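You operate a simulated robot arm through the tools that you are given. There is no shell and no other tool.

You are at the controls of a simulated robot arm. One attempt, no reset.

JOB
Move the shaker's cloudy bottle to the blue mat and shake its settled one at 120 rpm.
Fine: turn the dial back to 0 when DONE lights.

Only the result counts: the job must be done as asked and must still hold three seconds after the hand-in. Knocking over, shifting, dropping, spilling or breaking anything else fails it.

ROBOT AND FRAMES
A 7-joint arm with a two-finger parallel gripper, fixed in place. Base frame: the origin is on the floor under the middle of its stand, x ahead of it, y to its left, z up; the work surface is at about z = 800. Units: mm, rad, N and s.
It reaches about 1372 mm from its shoulder. Its first joint turns from -2.601 to 2.601 rad. Payload 3.43 kg.
The TCP is the grasp point between the finger pads, 30 mm short of the fingertips. In the tool frame z runs along the fingers and y along their closing line. The gripper opens to 94 mm. The fingers are 28 mm wide and 10 mm thick; the gripper's body (50 by 96 mm) begins 55 mm behind the TCP.
Orientation is that of the tool frame in the base frame, as a unit quaternion [w, x, y, z]. With the fingers straight down and closing along the base's y, the tool's x points along the base's -x, its y along +y and its z along -z.

CONTROLS
- The arm moves only by the tool servo_tool. Its argument "deltas" is a list of rows, each an object of numbers (a shift or turn left out is 0, a gripper value left out holds the last): "dx", "dy", "dz": the shift along the tool's x, y, z in m; "wx", "wy", "wz": the turn, a rotation vector about the tool's x, y, z in rad; "hand": the finger opening in m, from 0 to 0.094. In form: [{"dx": .., "dy": .., "dz": .., "wx": .., "wy": .., "wz": .., "hand": ..}, ...]. A call has 1 to 20 rows; each row shifts and turns the commanded pose from where the row before left it, along the tool's axes as they then stand. A row lasts 0.2 s, in which the tool goes at most 50 mm and 0.15 rad; a call with a longer step from one row to the next is refused whole, and so is a gripper value outside its range. Where a pose cannot be reached the arm comes as near as it can. A force on the tool above 40 N (or 10 N above the force at the start of the call, whichever is more), or a blocked arm, ends the call early, and 0.2 s more pass. Each finger travels about 45 mm/s and halts on what it meets, pressing with about 39 N; the grip force reading is that of the motor and also rises with nothing between the fingers. The clock runs only during rows and for 0.2 s after the last one: add rows that do not move to give the fingers time. It gives the time, the measured TCP pose, the force on the tool (base axes), the opening and the grip force at its end, in the units of the frame above (readings bear some noise), with the torque about the TCP (base axes, N m) and any sound that the robot's microphone picked up.
- Cameras (640 x 400 px; columns grow to the right, rows downward): "scene" is fixed at [49.7, 648.4, 1449.2]; the picture's right is [0.74, -0.67, 0.00], its down [-0.44, -0.49, -0.75] and it looks along [0.51, 0.56, -0.66] (base axes); focal length 342 px, centre (320, 200). "wrist" rides on the gripper at [76, 14, -103] in the tool frame; the picture's right is [-0.18, 0.98, 0.00], its down [-0.75, -0.14, -0.64] and it looks along [-0.63, -0.12, 0.77] (tool axes); focal length 243 px, centre (320, 200). There is no depth. A picture from a camera that has moved, and an enlarged one, comes with that camera's place and axes in the base frame and with its lens.
- get_image(camera): a new picture of that camera. No time passes.
- inspect(camera, box): a new picture of the part [left, top, right, bottom] of that camera's present view, enlarged. No time passes.
- hand_in(): hands the job in; it is judged then, once.

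Places have to be worked out from the pictures, the camera data and where the tool is seen. Open the gripper and draw the arm clear of the work before you hand the job in, unless the task says otherwise.

The tools are called after "Emit:" as name(argument=value, ...) on one line, values as JSON. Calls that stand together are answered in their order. servo_tool: Moves the arm, as the interface text tells. Its arguments: {"type":"object","properties":{"deltas":{"type":"array","items":{"type":"object","properties":{"dx":{"type":"number"},"dy":{"type":"number"},"dz":{"type":"number"},"wx":{"type":"number"},"wy":{"type":"number"},"wz":{"type":"number"},"hand":{"type":"number"}}}}},"required":["deltas"]} The other tools are called the same way: get_image (camera) takes a picture; inspect (camera, box) takes an enlarged picture of a part of a camera's view; hand_in () hands the job in.

At the start:

```text
time_s: 0.0
tool_pos: [366.4, 916.8, 1202.7]
ee_rot: [0.001, 0.001, 1.0, 0.0]
force: [0.4, -0.3, 0.8]
torque: [0.01, 0.01, -0.02]
width: 94.0
grasp_force: 0.1
```

scene: 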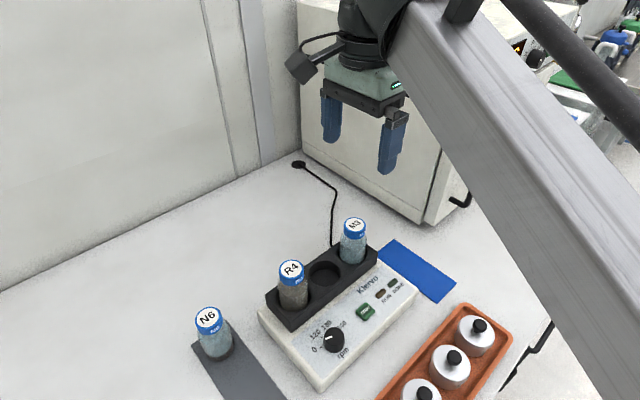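
wrist: 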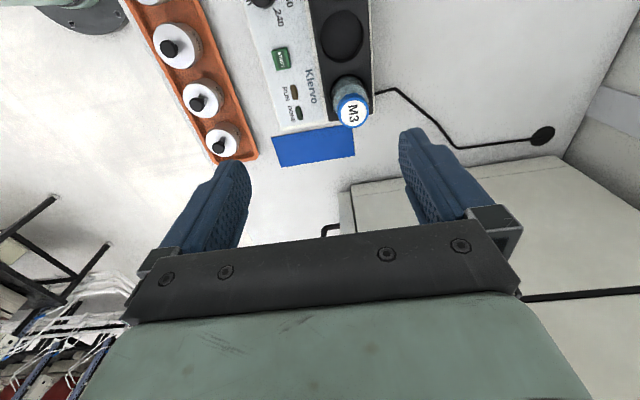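

I'll take a closer look at the shaker, the bottles and the dial before planning anything.

Emit:
inspect(camera="scene", box=[180, 200, 480, 388])

Emit:
inspect(camera="scene", box=[290, 260, 420, 360])

Emit:
inspect(camera="scene", box=[260, 210, 380, 320])

Emit:
inspect(camera="scene", box=[180, 290, 300, 400])

```text
2.13 times, centred on (330, 294) of scene
camera zoom: at [49.7, 648.4, 1449.2], right [0.74, -0.67, 0.0], down [-0.44, -0.49, -0.75], along [0.51, 0.56, -0.66], focal length 728 px, centre (299, 0)
```

zoom: 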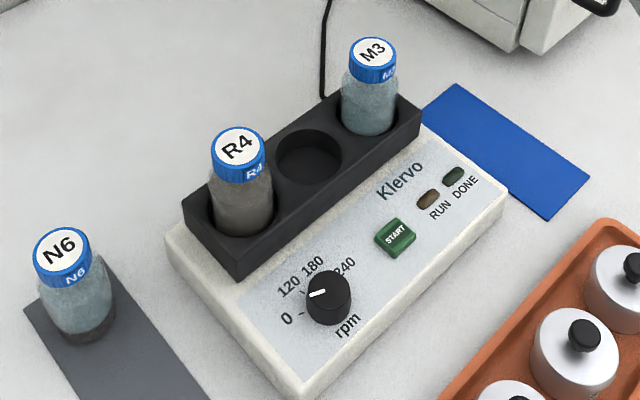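

```text
4.00 times, centred on (355, 310) of scene
camera zoom: at [49.7, 648.4, 1449.2], right [0.74, -0.67, 0.0], down [-0.44, -0.49, -0.75], along [0.51, 0.56, -0.66], focal length 1370 px, centre (180, -240)
```

zoom: 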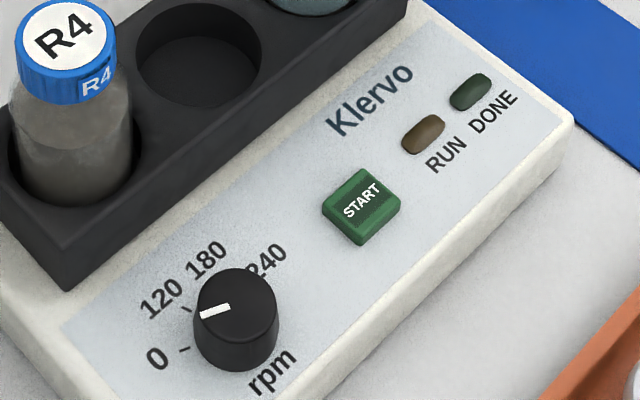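

```text
3.64 times, centred on (320, 265) of scene
camera zoom: at [49.7, 648.4, 1449.2], right [0.74, -0.67, 0.0], down [-0.44, -0.49, -0.75], along [0.51, 0.56, -0.66], focal length 1245 px, centre (320, -36)
```

zoom: 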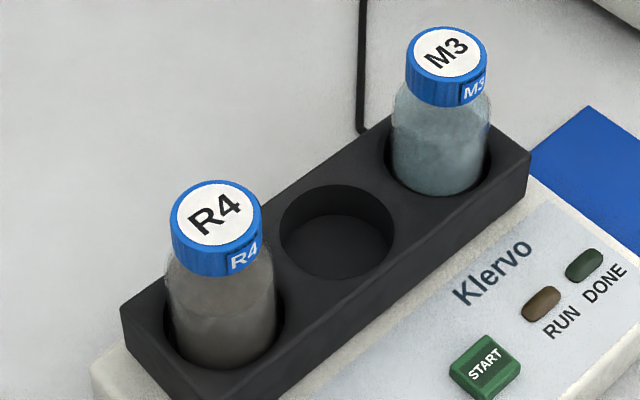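

```text
3.64 times, centred on (240, 345) of scene
camera zoom: at [49.7, 648.4, 1449.2], right [0.74, -0.67, 0.0], down [-0.44, -0.49, -0.75], along [0.51, 0.56, -0.66], focal length 1245 px, centre (611, -327)
```

zoom: 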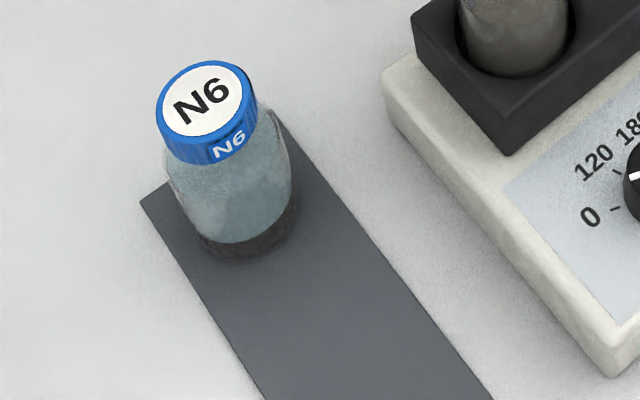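

R4 looks uniformly grey (cloudy). M3 has clear liquid with its base hidden in the well, and N6 is off the shaker. I estimate the wells along x at y≈952 (R4 x≈262, M3 x≈418), the dial near (270, 852) and START near (354, 852). I'll move above the panel to check this with the wrist camera.

Emit:
servo_tool(deltas=[{"dx": 0.014, "dy": -0.0114, "dz": 0.0246, "hand": 0.094}, {"dx": 0.014, "dy": -0.0114, "dz": 0.0246}, {"dx": 0.014, "dy": -0.0114, "dz": 0.0246}, {"dx": 0.014, "dy": -0.0114, "dz": 0.0246}, {"dx": 0.014, "dy": -0.0114, "dz": 0.0246}, {}])

Emit:
get_image(camera="wrist")

Emit:
get_image(camera="scene")

```text
time_s: 1.4
tool_pos: [294.5, 861.7, 1077.0]
ee_rot: [-0.001, 0.001, 1.0, 0.0]
force: [0.3, -0.2, 0.4]
torque: [0.0, 0.01, -0.02]
width: 93.9
grasp_force: 0.1
```

```text
taken
camera wrist: at [219.5, 876.2, 1180.4], right [0.19, 0.98, 0.0], down [0.75, -0.14, 0.64], along [0.63, -0.12, -0.77], focal length 243 px, centre (320, 200)
```

wrist: 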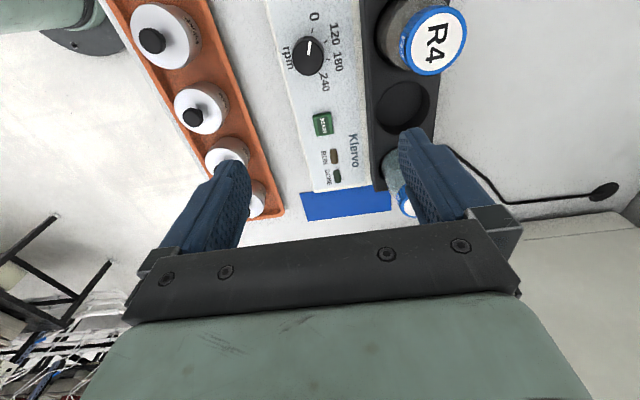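

```text
taken
```

scene: 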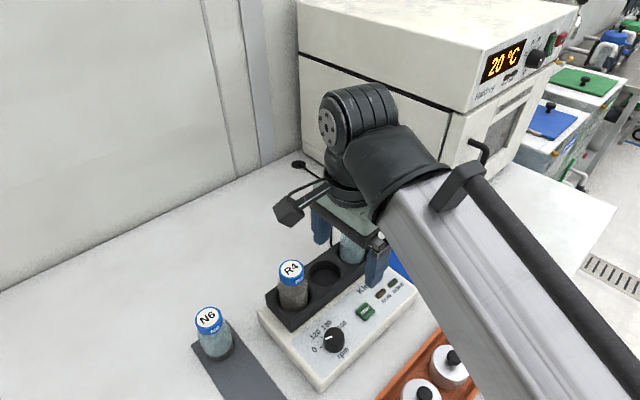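

Emit:
inspect(camera="wrist", box=[260, 0, 380, 110])

Emit:
inspect(camera="wrist", box=[280, 0, 480, 220])

```text
3.64 times, centred on (320, 55) of wrist
camera zoom: at [219.5, 876.2, 1180.4], right [0.19, 0.98, 0.0], down [0.75, -0.14, 0.64], along [0.63, -0.12, -0.77], focal length 882 px, centre (320, 727)
```

zoom: 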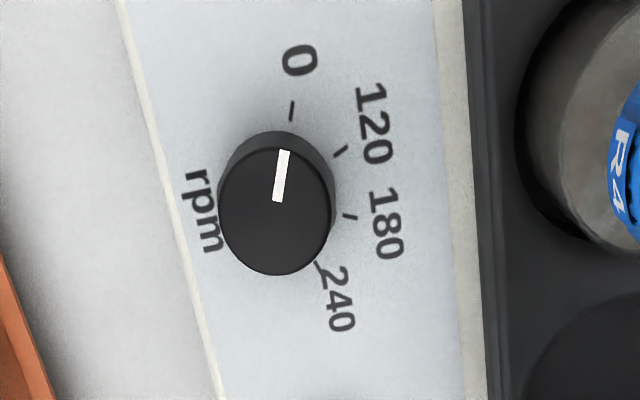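

```text
1.82 times, centred on (380, 110) of wrist
camera zoom: at [219.5, 876.2, 1180.4], right [0.19, 0.98, 0.0], down [0.75, -0.14, 0.64], along [0.63, -0.12, -0.77], focal length 441 px, centre (211, 364)
```

zoom: 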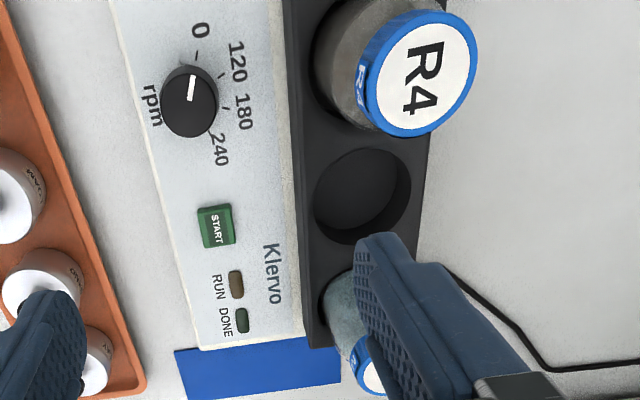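

The panel is now clear: the pointer sits at 0, and the ticks at 0/120/180/240 are about 43.5° apart around the dial centre ≈(268.7, 851.7). R4's cap is at about (261, 951.5) with its top at z≈974. I'll hover over R4 with the gripper open and check alignment.

Emit:
servo_tool(deltas=[{"dx": 0.0084, "dy": 0.0225, "dz": 0.0, "hand": 0.094}, {"dx": 0.0084, "dy": 0.0225, "dz": 0.0}, {"dx": 0.0084, "dy": 0.0225, "dz": 0.0}, {"dx": 0.0083, "dy": 0.0223, "dz": 0.0}, {}])

Emit:
get_image(camera="wrist")

Emit:
get_image(camera="scene")

```text
time_s: 2.6
tool_pos: [260.8, 952.8, 1078.1]
ee_rot: [0.0, 0.001, 1.0, 0.0]
force: [0.8, -0.3, 0.9]
torque: [0.01, -0.01, 0.0]
width: 94.1
grasp_force: 0.1
```

```text
taken
camera wrist: at [185.3, 966.4, 1181.5], right [0.19, 0.98, 0.0], down [0.75, -0.14, 0.64], along [0.63, -0.12, -0.77], focal length 243 px, centre (320, 200)
```

wrist: 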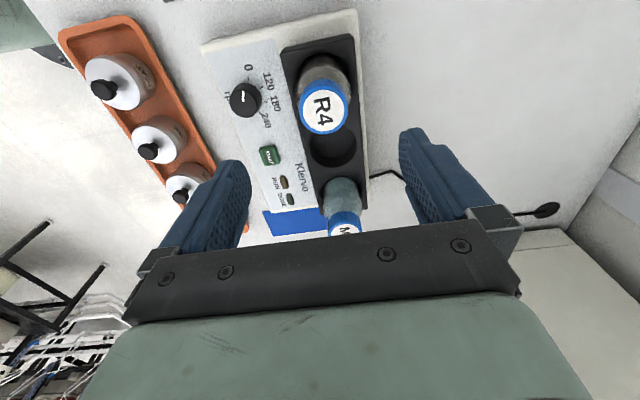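

```text
taken
```

scene: 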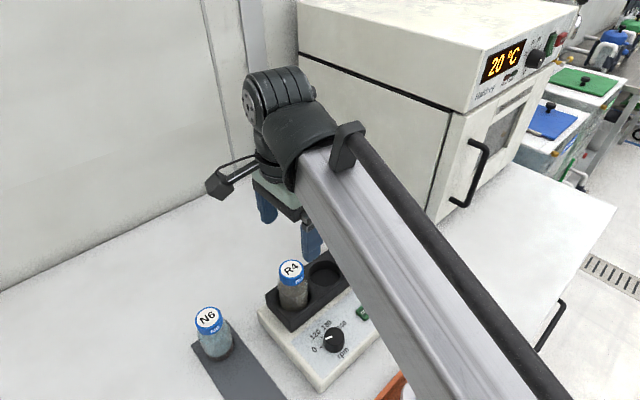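

Emit:
inspect(camera="wrist", box=[270, 30, 390, 140])

Emit:
inspect(camera="scene", box=[240, 220, 370, 330])

Emit:
inspect(camera="wrist", box=[300, 130, 400, 240])

```text
3.64 times, centred on (330, 85) of wrist
camera zoom: at [185.3, 966.4, 1181.5], right [0.19, 0.98, 0.0], down [0.75, -0.14, 0.64], along [0.63, -0.12, -0.77], focal length 882 px, centre (284, 618)
```

zoom: 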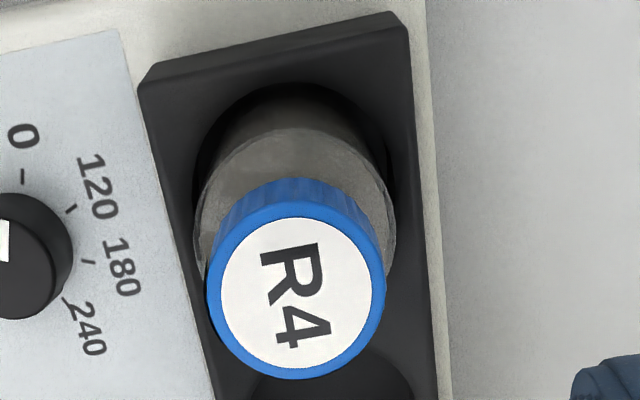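

```text
3.64 times, centred on (305, 275) of scene
camera zoom: at [49.7, 648.4, 1449.2], right [0.74, -0.67, 0.0], down [-0.44, -0.49, -0.75], along [0.51, 0.56, -0.66], focal length 1245 px, centre (374, -73)
```

zoom: 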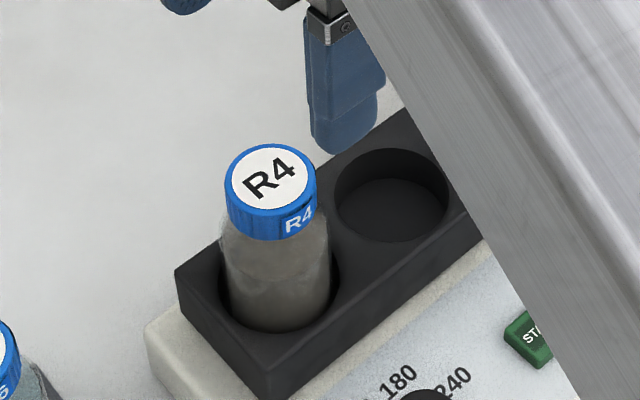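

```text
3.64 times, centred on (350, 185) of wrist
camera zoom: at [185.3, 966.4, 1181.5], right [0.19, 0.98, 0.0], down [0.75, -0.14, 0.64], along [0.63, -0.12, -0.77], focal length 882 px, centre (211, 254)
```

zoom: 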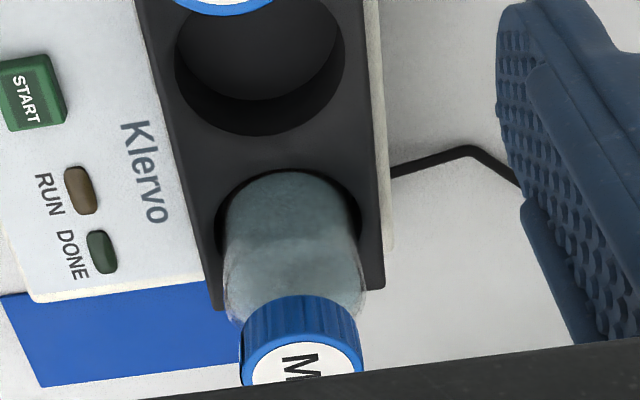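

R4 is centred under the gripper to within a few mm, and M3's liquid is clearly transparent, which confirms which bottle is which. I'll descend to TCP z≈930 (tips at about 900, above the block) with the fingers open.

Emit:
servo_tool(deltas=[{"dx": 0.001, "dz": 0.03, "hand": 0.094}, {"dz": 0.03}, {"dz": 0.03}, {"dz": 0.025}, {"dz": 0.018}, {"dz": 0.015}, {}])

Emit:
get_image(camera="wrist")

Emit:
get_image(camera="scene")

```text
time_s: 4.2
tool_pos: [261.5, 949.5, 932.1]
ee_rot: [0.001, 0.001, 1.0, 0.0]
force: [0.0, -0.4, 0.2]
torque: [0.02, -0.01, -0.02]
width: 94.0
grasp_force: 0.1
```

```text
taken
camera wrist: at [186.3, 965.1, 1034.7], right [0.18, 0.98, 0.0], down [0.75, -0.14, 0.64], along [0.63, -0.12, -0.77], focal length 243 px, centre (320, 200)
```

wrist: 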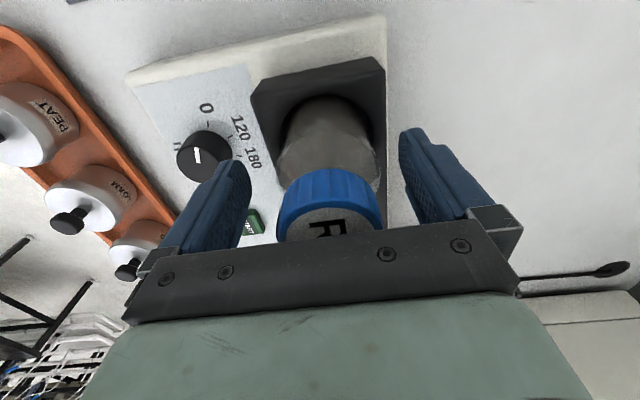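

```text
taken
```

scene: 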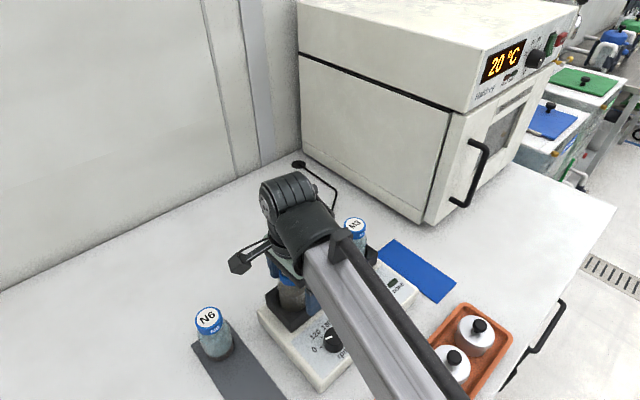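

The bottle sits midway between the fingers with no contact force. I'll close on it and give the fingers time.

Emit:
servo_tool(deltas=[{"hand": 0.03}, {}, {}, {}, {}, {}])

```text
time_s: 5.6
tool_pos: [261.0, 951.5, 931.8]
ee_rot: [0.001, 0.001, 1.0, 0.0]
force: [0.0, 7.9, 3.6]
torque: [0.23, -0.04, -0.01]
width: 55.3
grasp_force: 38.6
```

Gripped at 55.3 mm. There's a +7.9 N side force on the tool, so the bottle centre lies slightly to +y. I'll ease the tool +y a little to relieve it before lifting.

Emit:
servo_tool(deltas=[{"dy": 0.001}, {"dy": 0.001}, {}])

```text
time_s: 6.4
tool_pos: [260.5, 951.5, 932.0]
ee_rot: [-0.001, 0.001, 1.0, -0.001]
force: [-0.2, -1.1, 1.0]
torque: [-0.19, -0.09, 0.0]
width: 55.4
grasp_force: 39.4
```

The side force is gone (about −1 N). Now I'll lift straight up, slowly at first.

Emit:
servo_tool(deltas=[{"dz": -0.005}, {"dz": -0.008}, {"dz": -0.01}, {"dz": -0.015}, {}])

Emit:
get_image(camera="wrist")

Emit:
get_image(camera="scene")

```text
time_s: 7.6
tool_pos: [260.3, 952.3, 969.0]
ee_rot: [0.0, 0.001, 1.0, 0.001]
force: [0.0, -1.0, -3.4]
torque: [-0.02, 0.04, -0.02]
width: 55.2
grasp_force: 38.9
```

```text
taken
camera wrist: at [186.0, 968.0, 1072.3], right [0.18, 0.98, 0.0], down [0.75, -0.14, 0.64], along [0.63, -0.12, -0.77], focal length 243 px, centre (320, 200)
```

wrist: 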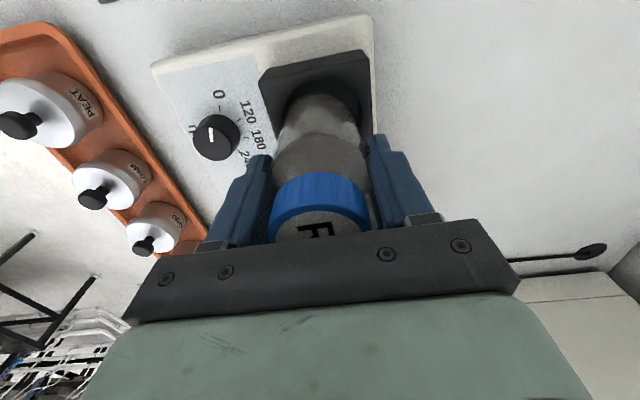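

```text
taken
```

scene: 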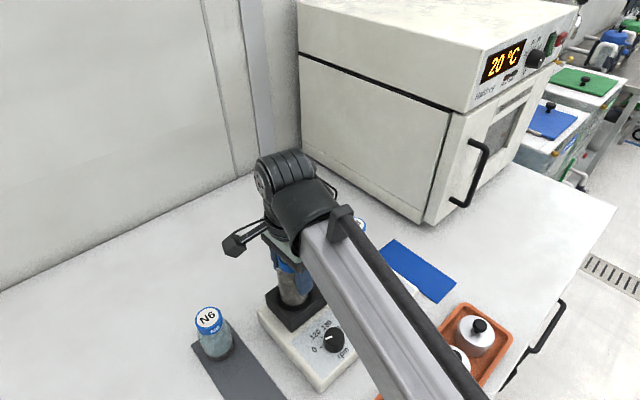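

The bottle is lifting with the gripper (about −3.5 N load). I'll raise it to TCP z≈1092 so its base clears M3's cap.

Emit:
servo_tool(deltas=[{"dz": -0.02}, {"dz": -0.026}, {"dz": -0.026}, {"dz": -0.026}, {"dz": -0.024}, {}])

Emit:
inspect(camera="scene", box=[200, 100, 400, 340])

Emit:
get_image(camera="wrist")

```text
time_s: 9.0
tool_pos: [260.0, 951.5, 1092.5]
ee_rot: [0.001, 0.0, 1.0, 0.0]
force: [-0.2, 0.1, -3.7]
torque: [0.0, -0.02, -0.01]
width: 55.4
grasp_force: 38.9
```

```text
1.67 times, centred on (300, 220) of scene
camera zoom: at [49.7, 648.4, 1449.2], right [0.74, -0.67, 0.0], down [-0.44, -0.49, -0.75], along [0.51, 0.56, -0.66], focal length 571 px, centre (353, 167)
```

zoom: 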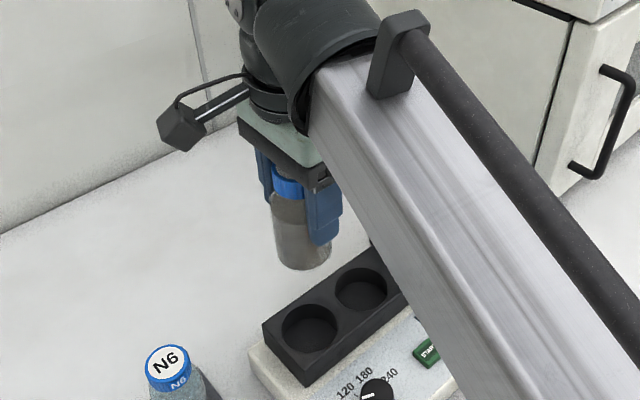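

```text
taken
camera wrist: at [185.9, 968.0, 1195.3], right [0.18, 0.98, 0.0], down [0.75, -0.14, 0.64], along [0.63, -0.12, -0.77], focal length 243 px, centre (320, 200)
```

wrist: 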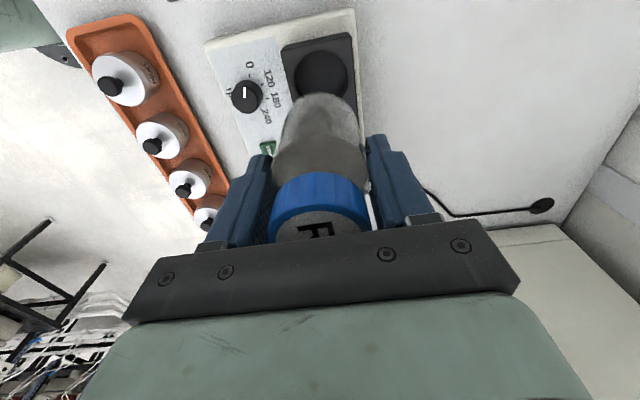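

The bottle is held high and upright, with its base around z≈1014. I'll carry it to above the mat centre, about (550, 871).

Emit:
servo_tool(deltas=[{"dx": -0.015, "dy": -0.004}, {"dx": -0.029, "dy": -0.008}, {"dx": -0.029, "dy": -0.008}, {"dx": -0.029, "dy": -0.008}, {"dx": -0.029, "dy": -0.008}, {"dx": -0.029, "dy": -0.008}, {"dx": -0.029, "dy": -0.008}, {"dx": -0.029, "dy": -0.008}, {"dx": -0.029, "dy": -0.008}, {"dx": -0.029, "dy": -0.008}, {"dx": -0.014, "dy": -0.004}, {}])

Emit:
get_image(camera="scene")

Emit:
get_image(camera="wrist")

```text
time_s: 11.6
tool_pos: [553.2, 872.6, 1092.0]
ee_rot: [-0.001, 0.0, 1.0, -0.001]
force: [0.6, 0.7, -3.1]
torque: [0.03, -0.02, -0.01]
width: 55.5
grasp_force: 38.7
```

```text
taken
```

scene: 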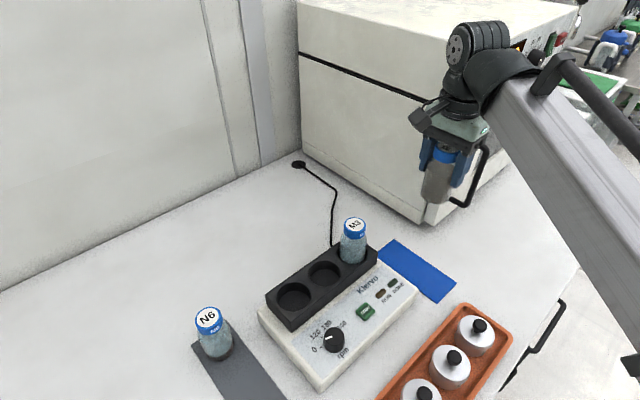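

```text
taken
camera wrist: at [477.1, 888.6, 1195.0], right [0.18, 0.98, 0.0], down [0.75, -0.14, 0.64], along [0.63, -0.12, -0.77], focal length 243 px, centre (320, 200)
```

wrist: 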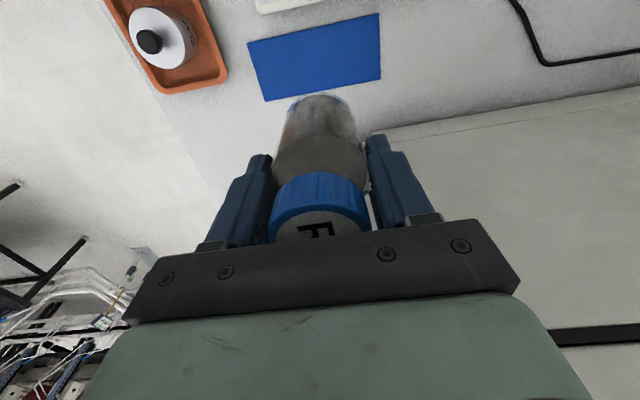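

From this view the mat spans x≈508–587, y≈782–959, with its centre at about (548, 871). I'll shift −3 mm in x and descend to TCP z≈892, leaving the bottle base just above the mat.

Emit:
servo_tool(deltas=[{"dx": 0.003, "dz": 0.015}, {"dz": 0.03}, {"dz": 0.03}, {"dz": 0.03}, {"dz": 0.03}, {"dz": 0.03}, {"dz": 0.02}, {"dz": 0.015}, {}])

Emit:
get_image(camera="scene")

Emit:
get_image(camera="wrist")

Emit:
inspect(camera="scene", box=[360, 170, 500, 320])

```text
time_s: 13.6
tool_pos: [548.2, 874.0, 891.2]
ee_rot: [0.0, 0.001, 1.0, -0.001]
force: [0.1, -0.1, -2.3]
torque: [0.03, 0.01, -0.01]
width: 55.2
grasp_force: 38.4
```

```text
taken
```

scene: 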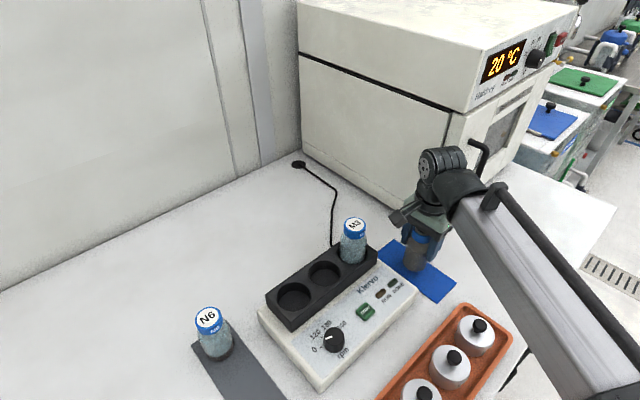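

```text
taken
camera wrist: at [471.9, 887.9, 994.9], right [0.18, 0.98, 0.0], down [0.75, -0.14, 0.64], along [0.63, -0.12, -0.77], focal length 243 px, centre (320, 200)
```

wrist: 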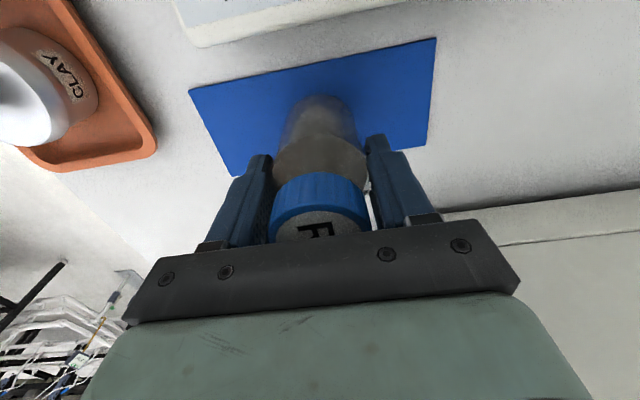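

```text
2.67 times, centred on (430, 245) of scene
camera zoom: at [49.7, 648.4, 1449.2], right [0.74, -0.67, 0.0], down [-0.44, -0.49, -0.75], along [0.51, 0.56, -0.66], focal length 913 px, centre (27, 80)
```

zoom: 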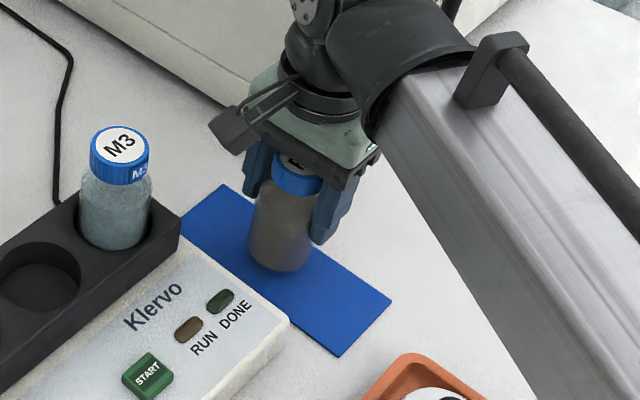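

The bottle base appears to be about 10–14 mm above the mat and well centred on it. I'll lower in small steps and watch the vertical force.

Emit:
servo_tool(deltas=[{"dz": 0.003}, {"dz": 0.003}, {}])

Emit:
servo_tool(deltas=[{"dz": 0.002}, {}])

Emit:
servo_tool(deltas=[{"dz": 0.0015}, {}])

```text
time_s: 14.4
tool_pos: [548.2, 873.1, 885.3]
ee_rot: [0.0, 0.001, 1.0, 0.0]
force: [0.1, 0.3, -2.6]
torque: [-0.01, 0.01, -0.03]
width: 55.4
grasp_force: 38.6
```

```text
time_s: 15.0
tool_pos: [547.3, 872.1, 883.8]
ee_rot: [0.0, 0.001, 1.0, 0.0]
force: [0.6, -0.4, -3.1]
torque: [0.02, -0.01, -0.03]
width: 55.3
grasp_force: 38.9
```

```text
time_s: 15.6
tool_pos: [548.0, 872.3, 881.4]
ee_rot: [0.0, 0.001, 1.0, -0.001]
force: [-0.2, -0.5, -3.6]
torque: [-0.01, -0.03, 0.01]
width: 55.3
grasp_force: 39.3
```

No contact yet: the force is still the full bottle weight of about −3 N. I'll keep lowering in small steps.

Emit:
servo_tool(deltas=[{"dz": 0.0015}, {}])

Emit:
inspect(camera="scene", box=[370, 210, 480, 310])

```text
time_s: 16.2
tool_pos: [547.9, 873.0, 880.7]
ee_rot: [-0.001, 0.001, 1.0, 0.0]
force: [-0.6, 0.9, -1.8]
torque: [0.05, 0.0, -0.01]
width: 55.6
grasp_force: 38.8
```

```text
4.00 times, centred on (425, 260) of scene
camera zoom: at [49.7, 648.4, 1449.2], right [0.74, -0.67, 0.0], down [-0.44, -0.49, -0.75], along [0.51, 0.56, -0.66], focal length 1370 px, centre (-100, -40)
```

zoom: 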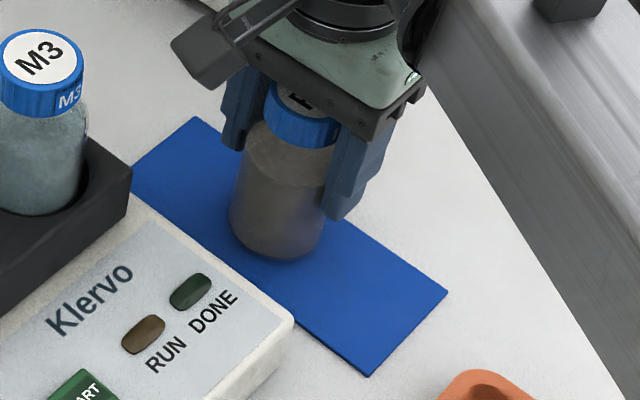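

Emit:
servo_tool(deltas=[{"dz": 0.001}, {}])

Emit:
servo_tool(deltas=[{"dz": 0.001}, {}])

```text
time_s: 16.8
tool_pos: [548.0, 873.3, 879.5]
ee_rot: [0.001, 0.001, 1.0, 0.0]
force: [0.5, 0.3, -2.3]
torque: [-0.01, -0.04, -0.01]
width: 55.0
grasp_force: 39.0
```

```text
time_s: 17.4
tool_pos: [548.1, 873.2, 878.4]
ee_rot: [0.0, 0.001, 1.0, 0.0]
force: [0.3, 0.5, -3.4]
torque: [-0.03, 0.04, 0.0]
width: 55.1
grasp_force: 38.7
```

Still not touching, so I continue in 1 mm steps.

Emit:
servo_tool(deltas=[{"dz": 0.001}, {}])

Emit:
servo_tool(deltas=[{"dz": 0.001}, {}])

Emit:
servo_tool(deltas=[{"dz": 0.001}, {}])

```text
time_s: 18.0
tool_pos: [548.3, 872.0, 878.4]
ee_rot: [0.0, 0.001, 1.0, 0.0]
force: [0.9, -0.7, 0.0]
torque: [-0.05, -0.09, 0.0]
width: 55.1
grasp_force: 39.3
```

```text
time_s: 18.6
tool_pos: [547.9, 872.0, 877.1]
ee_rot: [0.002, 0.001, 1.0, 0.001]
force: [4.9, 6.3, 13.0]
torque: [0.04, -0.2, 0.03]
width: 55.5
grasp_force: 39.5
```

```text
time_s: 19.2
tool_pos: [546.4, 871.7, 878.3]
ee_rot: [0.001, 0.001, 1.0, 0.002]
force: [7.0, 11.6, 30.3]
torque: [0.07, -0.29, 0.08]
width: 55.2
grasp_force: 38.8
```

Contact came at z≈878, and I'm now pressing with about 30 N, so I'll back up 2 mm to unload before releasing.

Emit:
servo_tool(deltas=[{"dz": -0.001}, {"dz": -0.0009}, {}])

```text
time_s: 20.0
tool_pos: [547.8, 871.7, 877.1]
ee_rot: [0.0, 0.002, 1.0, -0.001]
force: [8.7, 10.9, 21.7]
torque: [0.33, -0.43, 0.1]
width: 55.6
grasp_force: 39.8
```

Emit:
servo_tool(deltas=[{"dz": -0.001}, {}])

Emit:
inspect(camera="scene", box=[370, 180, 490, 310])

Emit:
get_image(camera="wrist")

```text
time_s: 20.6
tool_pos: [547.4, 871.1, 878.3]
ee_rot: [-0.001, 0.001, 1.0, -0.001]
force: [4.4, 4.5, 6.2]
torque: [0.43, -0.49, 0.02]
width: 55.4
grasp_force: 38.6
```

```text
3.08 times, centred on (430, 245) of scene
camera zoom: at [49.7, 648.4, 1449.2], right [0.74, -0.67, 0.0], down [-0.44, -0.49, -0.75], along [0.51, 0.56, -0.66], focal length 1054 px, centre (-18, 62)
```

zoom: 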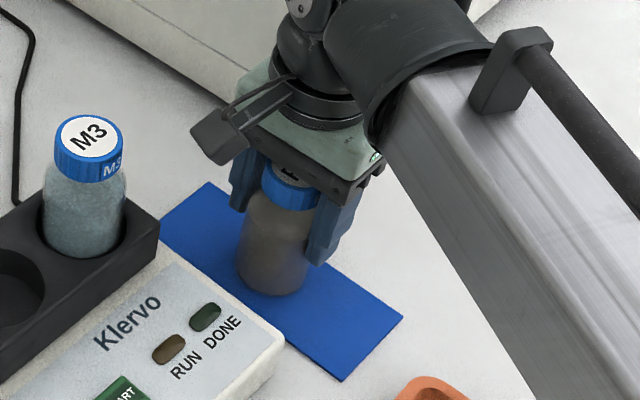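

```text
taken
camera wrist: at [471.8, 886.4, 980.9], right [0.19, 0.98, 0.0], down [0.75, -0.14, 0.64], along [0.63, -0.12, -0.77], focal length 243 px, centre (320, 200)
```

wrist: 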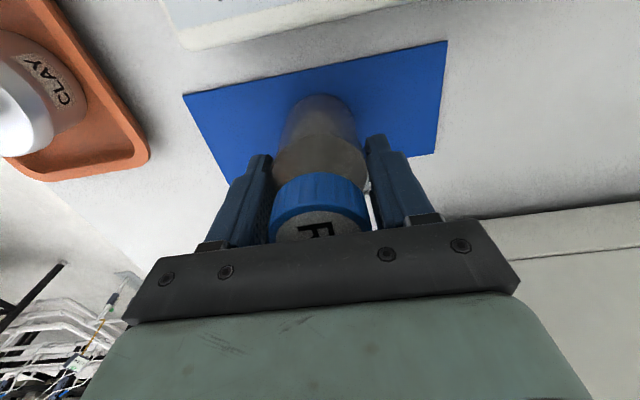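

The load is down to about 6 N. I'll back up another 0.5 mm and then open the fingers slowly to release.

Emit:
servo_tool(deltas=[{"dz": -0.0005}, {}])

```text
time_s: 21.2
tool_pos: [546.6, 872.5, 877.8]
ee_rot: [-0.001, 0.0, 1.0, 0.0]
force: [0.5, 0.9, -2.7]
torque: [-0.03, 0.0, 0.03]
width: 55.0
grasp_force: 39.2
```

Emit:
servo_tool(deltas=[{"dz": 0.0003}, {}, {"hand": 0.06}, {}, {"hand": 0.075}, {}, {"hand": 0.09}, {}, {}])

Emit:
get_image(camera="wrist")

Emit:
inspect(camera="scene", box=[370, 180, 490, 310])

```text
time_s: 23.2
tool_pos: [547.6, 872.2, 878.1]
ee_rot: [-0.001, 0.001, 1.0, 0.0]
force: [-0.1, -0.4, -0.5]
torque: [0.02, 0.01, 0.01]
width: 89.9
grasp_force: 0.1
```

```text
taken
camera wrist: at [472.4, 887.2, 981.9], right [0.18, 0.98, 0.0], down [0.75, -0.14, 0.64], along [0.63, -0.12, -0.77], focal length 243 px, centre (320, 200)
```

wrist: 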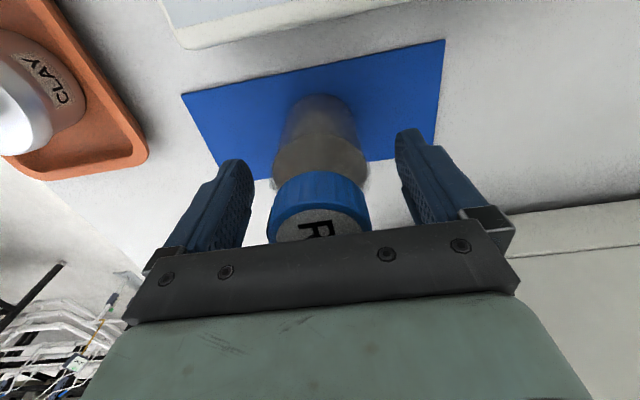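

```text
3.08 times, centred on (430, 245) of scene
camera zoom: at [49.7, 648.4, 1449.2], right [0.74, -0.67, 0.0], down [-0.44, -0.49, -0.75], along [0.51, 0.56, -0.66], focal length 1054 px, centre (-18, 62)
```

zoom: 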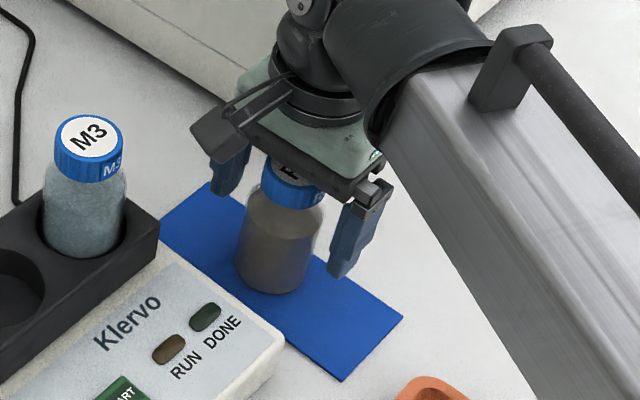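

R4 stands upright on the mat, released. I'll rise straight up clear of it.

Emit:
servo_tool(deltas=[{"dz": -0.01, "hand": 0.094}, {"dz": -0.025}, {"dz": -0.035}, {"dz": -0.035}, {"dz": -0.035}, {"dz": -0.03}, {}])

Emit:
servo_tool(deltas=[{"dx": 0.02, "dy": -0.0015, "hand": 0.06}, {"dx": 0.035, "dy": -0.0025}, {"dx": 0.035, "dy": -0.0025}, {"dx": 0.035, "dy": -0.0025}, {"dx": 0.035, "dy": -0.0025}, {"dx": 0.035, "dy": -0.0025}, {"dx": 0.035, "dy": -0.0025}, {"dx": 0.03, "dy": -0.0025}, {"dx": 0.02, "dy": -0.0015}, {}])

Emit:
get_image(camera="wrist")

Emit:
get_image(camera="scene")

```text
time_s: 24.8
tool_pos: [546.6, 867.7, 1050.7]
ee_rot: [0.0, 0.0, 1.0, 0.0]
force: [-0.1, 0.1, 0.3]
torque: [0.01, 0.02, 0.0]
width: 94.1
grasp_force: 0.0
```

```text
time_s: 27.0
tool_pos: [267.3, 852.5, 1053.5]
ee_rot: [0.0, 0.001, 1.0, 0.0]
force: [0.7, -0.1, 1.2]
torque: [0.01, -0.01, 0.01]
width: 60.0
grasp_force: 0.0
```

```text
taken
camera wrist: at [192.0, 867.2, 1157.3], right [0.19, 0.98, 0.0], down [0.75, -0.14, 0.64], along [0.63, -0.12, -0.77], focal length 243 px, centre (320, 200)
```

wrist: 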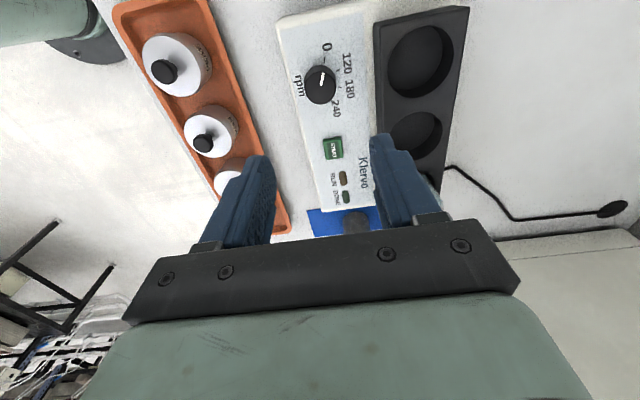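

```text
taken
```

scene: 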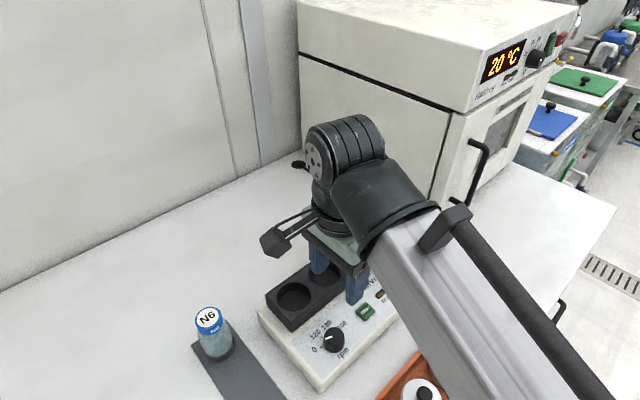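

R4 is placed, and I'm now above the dial with the fingers at 60 mm. I'll zoom in to refine the dial centre and pointer angle before descending.

Emit:
inspect(camera="wrist", box=[270, 20, 390, 130])

Emit:
inspect(camera="scene", box=[290, 290, 400, 390])

```text
3.64 times, centred on (330, 75) of wrist
camera zoom: at [192.0, 867.2, 1157.3], right [0.19, 0.98, 0.0], down [0.75, -0.14, 0.64], along [0.63, -0.12, -0.77], focal length 882 px, centre (284, 654)
```

zoom: 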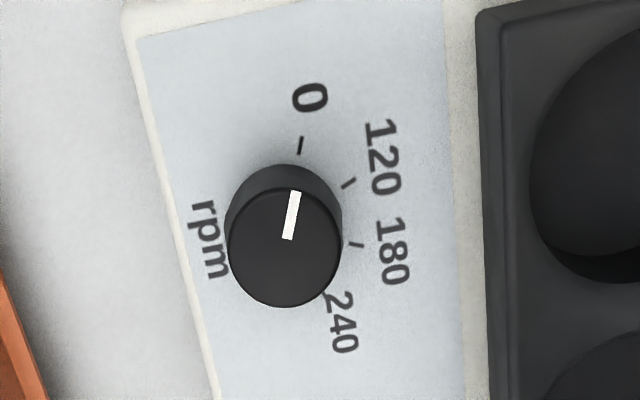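

```text
4.00 times, centred on (345, 340) of scene
camera zoom: at [49.7, 648.4, 1449.2], right [0.74, -0.67, 0.0], down [-0.44, -0.49, -0.75], along [0.51, 0.56, -0.66], focal length 1370 px, centre (220, -360)
```

zoom: 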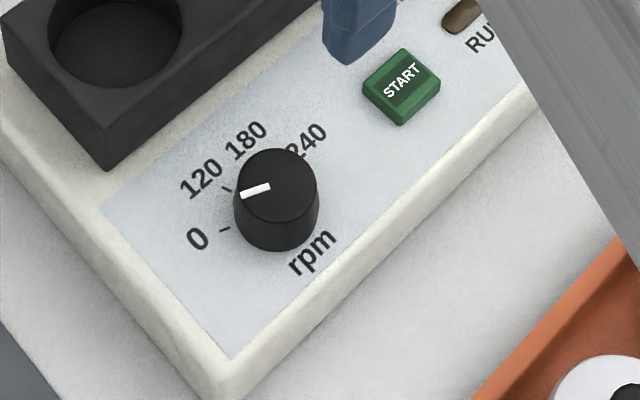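

The dial centre refines to ≈(269.3, 852), with its top at z≈867. I'll nudge +1.5 mm in x and descend to TCP z≈887 with the fingers either side of the knob.

Emit:
servo_tool(deltas=[{"dx": -0.0015, "dz": 0.02, "hand": 0.06}, {"dz": 0.03}, {"dz": 0.03}, {"dz": 0.03}, {"dz": 0.025}, {"dz": 0.018}, {"dz": 0.013}, {}])

Emit:
get_image(camera="wrist")

Emit:
inspect(camera="scene", box=[250, 240, 420, 390])

```text
time_s: 28.8
tool_pos: [268.2, 851.2, 883.5]
ee_rot: [0.0, 0.002, 1.0, 0.0]
force: [-0.2, 0.2, -1.1]
torque: [-0.04, -0.03, 0.0]
width: 60.1
grasp_force: 0.1
```

```text
taken
camera wrist: at [192.6, 866.5, 986.9], right [0.18, 0.98, 0.0], down [0.75, -0.14, 0.64], along [0.63, -0.12, -0.77], focal length 243 px, centre (320, 200)
```

wrist: 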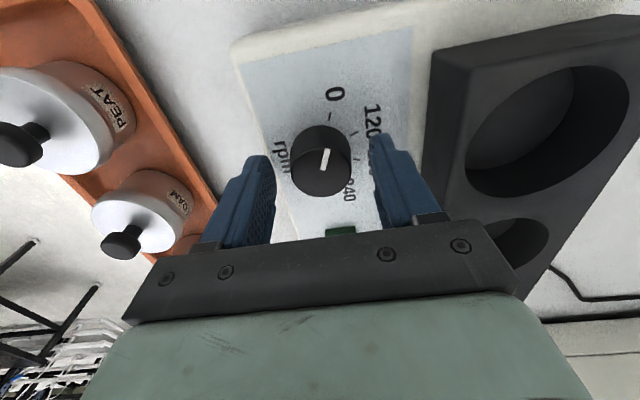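

```text
2.67 times, centred on (335, 315) of scene
camera zoom: at [49.7, 648.4, 1449.2], right [0.74, -0.67, 0.0], down [-0.44, -0.49, -0.75], along [0.51, 0.56, -0.66], focal length 913 px, centre (280, -107)
```

zoom: 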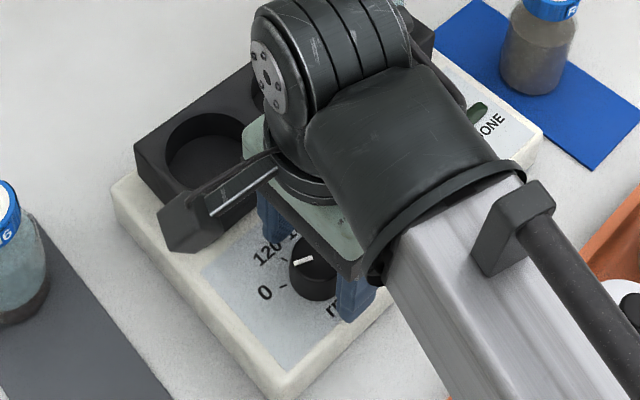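

The knob lies exactly on the tool axis between the fingers, with no contact. I'll close on it.

Emit:
servo_tool(deltas=[{"hand": 0.045}, {}, {"hand": 0.03}, {}, {}, {}])

Emit:
get_image(camera="wrist")

```text
time_s: 30.2
tool_pos: [268.8, 852.1, 883.6]
ee_rot: [0.0, 0.001, 1.0, 0.001]
force: [0.1, 6.8, 0.1]
torque: [0.23, 0.0, 0.0]
width: 36.4
grasp_force: 45.2
```

```text
taken
camera wrist: at [192.6, 867.0, 986.9], right [0.18, 0.98, 0.0], down [0.75, -0.14, 0.64], along [0.63, -0.12, -0.77], focal length 243 px, centre (320, 200)
```

wrist: 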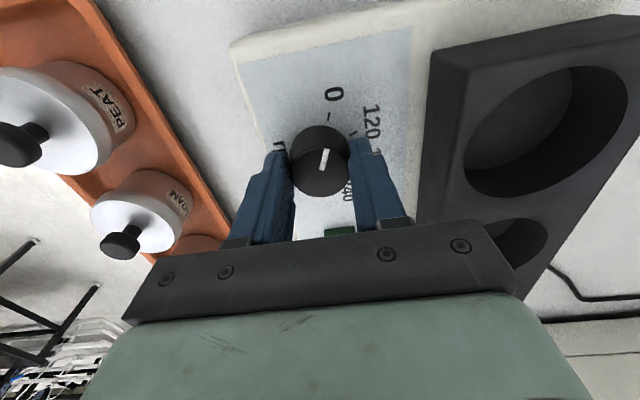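

The knob is gripped at 36.4 mm, with about 7 N of side force. I'll ease +0.8 mm in y and start turning clockwise from above (tool +wz) by a small amount to check that the knob follows.

Emit:
servo_tool(deltas=[{"dy": 0.0008}, {}, {"wz": 0.06}, {"wz": 0.06}, {"wz": 0.06}, {"wz": 0.06}, {}])

Emit:
get_image(camera="wrist")

Emit:
inspect(camera="scene", box=[270, 280, 400, 390])

```text
time_s: 31.8
tool_pos: [267.6, 853.1, 884.9]
ee_rot: [-0.002, 0.121, 0.993, 0.001]
force: [-7.7, 6.6, 26.1]
torque: [0.23, 0.28, 0.0]
width: 36.4
grasp_force: 44.9
```

```text
taken
camera wrist: at [198.3, 884.7, 987.0], right [0.41, 0.91, 0.0], down [0.7, -0.32, 0.64], along [0.58, -0.26, -0.77], focal length 243 px, centre (320, 200)
```

wrist: 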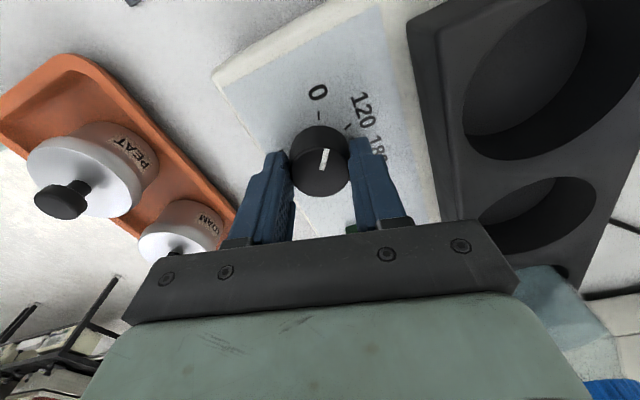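

```text
3.64 times, centred on (335, 335) of scene
camera zoom: at [49.7, 648.4, 1449.2], right [0.74, -0.67, 0.0], down [-0.44, -0.49, -0.75], along [0.51, 0.56, -0.66], focal length 1245 px, centre (266, -291)
```

zoom: 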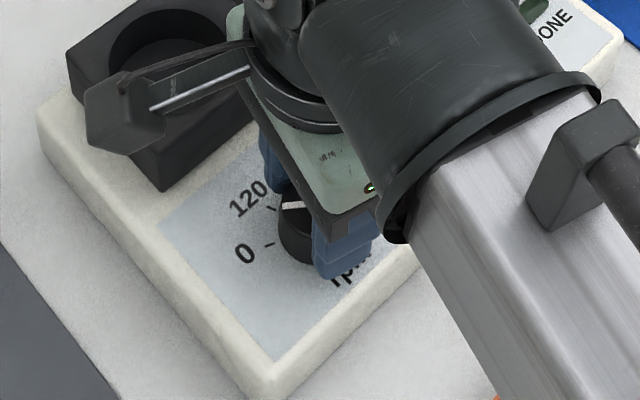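

The knob turns with the gripper (the pointer stays fixed relative to the fingers), but an upward 26 N has built up, so the tips may be touching the panel. I'll lift 1 mm and check.

Emit:
servo_tool(deltas=[{"dz": -0.001}, {}])

```text
time_s: 32.4
tool_pos: [267.4, 852.6, 884.2]
ee_rot: [0.0, 0.12, 0.993, 0.001]
force: [-12.2, 4.8, 16.8]
torque: [0.39, 0.44, 0.0]
width: 36.5
grasp_force: 45.2
```

Emit:
servo_tool(deltas=[{"dx": 0.001, "dy": 0.0002, "dz": -0.0008}, {}])

```text
time_s: 33.0
tool_pos: [268.5, 853.3, 883.6]
ee_rot: [0.001, 0.121, 0.993, -0.001]
force: [-4.4, -3.0, 1.4]
torque: [0.3, 1.05, -0.01]
width: 36.5
grasp_force: 44.7
```

Forces are relaxed. I'll continue rotating in small steps, keeping an eye on the loads.

Emit:
servo_tool(deltas=[{"wz": 0.06}, {"wz": 0.06}, {"wz": 0.06}, {"wz": 0.06}, {}])

Emit:
get_image(camera="wrist")

Emit:
inspect(camera="scene", box=[270, 280, 400, 390])

```text
time_s: 34.2
tool_pos: [268.3, 851.8, 884.1]
ee_rot: [0.0, 0.238, 0.971, -0.003]
force: [-9.1, -20.2, -25.0]
torque: [-0.59, -0.46, 0.01]
width: 36.7
grasp_force: 44.9
```

```text
taken
camera wrist: at [208.2, 901.6, 986.8], right [0.62, 0.79, 0.0], down [0.6, -0.47, 0.64], along [0.5, -0.4, -0.77], focal length 243 px, centre (320, 200)
```

wrist: 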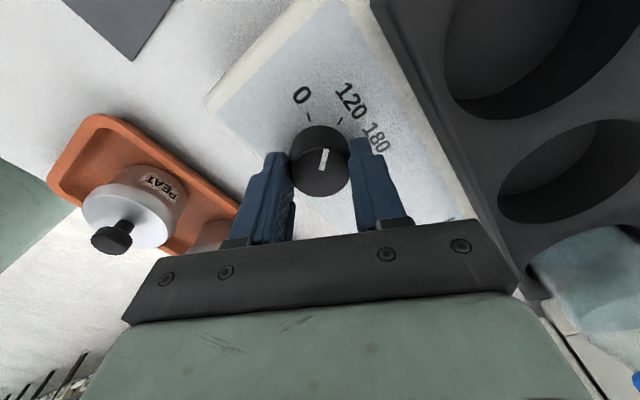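

```text
3.64 times, centred on (335, 335) of scene
camera zoom: at [49.7, 648.4, 1449.2], right [0.74, -0.67, 0.0], down [-0.44, -0.49, -0.75], along [0.51, 0.56, -0.66], focal length 1245 px, centre (266, -291)
```

zoom: 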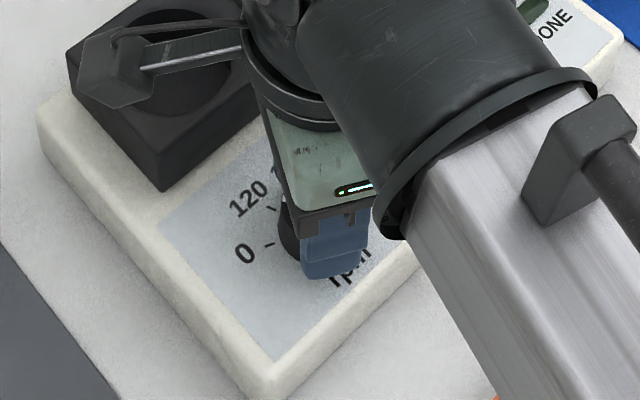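

The knob keeps following and the pointer is nearing the 120 tick. The tool is being pulled down and toward −y, so I'll relieve that drift before the last part of the turn.

Emit:
servo_tool(deltas=[{"dy": -0.0015, "dz": 0.0013}, {}])

```text
time_s: 34.8
tool_pos: [269.0, 851.9, 883.6]
ee_rot: [-0.001, 0.239, 0.971, 0.0]
force: [-8.7, -9.1, -14.6]
torque: [-0.74, -0.09, 0.0]
width: 36.7
grasp_force: 45.0
```

Emit:
servo_tool(deltas=[{"dx": 0.0004, "dy": -0.0012, "dz": 0.001}, {}])

Emit:
inspect(camera="wrist", box=[260, 70, 410, 210])

```text
time_s: 35.4
tool_pos: [267.5, 852.9, 883.0]
ee_rot: [0.001, 0.239, 0.971, 0.001]
force: [1.0, 1.2, 2.9]
torque: [-0.02, 0.58, -0.01]
width: 36.6
grasp_force: 45.3
```

```text
2.86 times, centred on (335, 140) of wrist
camera zoom: at [207.8, 900.4, 987.2], right [0.62, 0.79, 0.0], down [0.6, -0.48, 0.64], along [0.51, -0.39, -0.77], focal length 693 px, centre (277, 371)
```

zoom: 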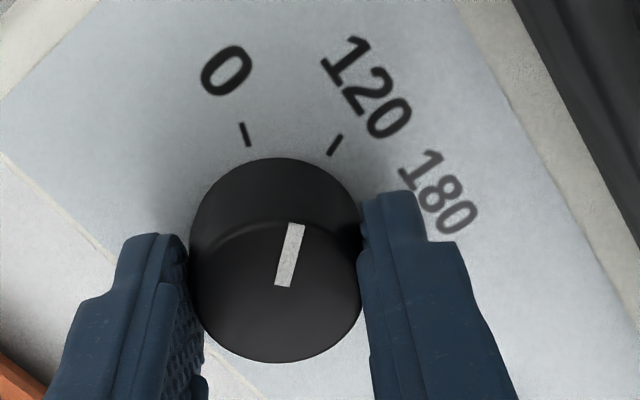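

Emit:
servo_tool(deltas=[{"wz": 0.05}, {"wz": 0.05}, {"wz": 0.04}, {}])

```text
time_s: 36.4
tool_pos: [267.2, 852.6, 884.1]
ee_rot: [0.001, 0.306, 0.952, 0.001]
force: [7.6, 16.9, 19.9]
torque: [0.28, -0.71, 0.0]
width: 36.4
grasp_force: 44.8
```

Loads have built up toward +y/+z again, so I'll relieve them.

Emit:
servo_tool(deltas=[{"dx": 0.0003, "dy": 0.0014, "dz": -0.0013}, {}])

Emit:
inspect(camera="wrist", box=[260, 70, 410, 210])

```text
time_s: 37.0
tool_pos: [268.1, 853.0, 883.8]
ee_rot: [0.0, 0.306, 0.952, 0.001]
force: [5.7, 10.2, 7.4]
torque: [0.85, -0.15, 0.0]
width: 36.5
grasp_force: 44.8
```

```text
2.86 times, centred on (335, 140) of wrist
camera zoom: at [215.3, 908.9, 987.1], right [0.72, 0.69, 0.0], down [0.53, -0.55, 0.64], along [0.44, -0.46, -0.77], focal length 693 px, centre (277, 371)
```

zoom: 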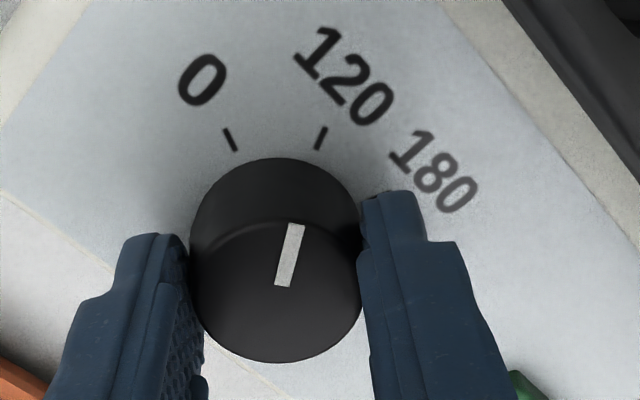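

The pointer is at about 57°, and the 120 tick is at about 67.5° (dial spacing 45° = 0.785 rad, of which 0.62 is done). I'll relieve the loads and turn the remaining ~0.16 rad.

Emit:
servo_tool(deltas=[{"dx": 0.0002, "dy": 0.0009, "dz": -0.0006}, {}, {"wz": 0.04}, {"wz": 0.04}, {}])

```text
time_s: 38.2
tool_pos: [267.2, 851.7, 883.5]
ee_rot: [0.0, 0.344, 0.939, -0.001]
force: [-2.0, 0.4, -9.8]
torque: [0.1, 0.36, 0.01]
width: 36.5
grasp_force: 45.2
```

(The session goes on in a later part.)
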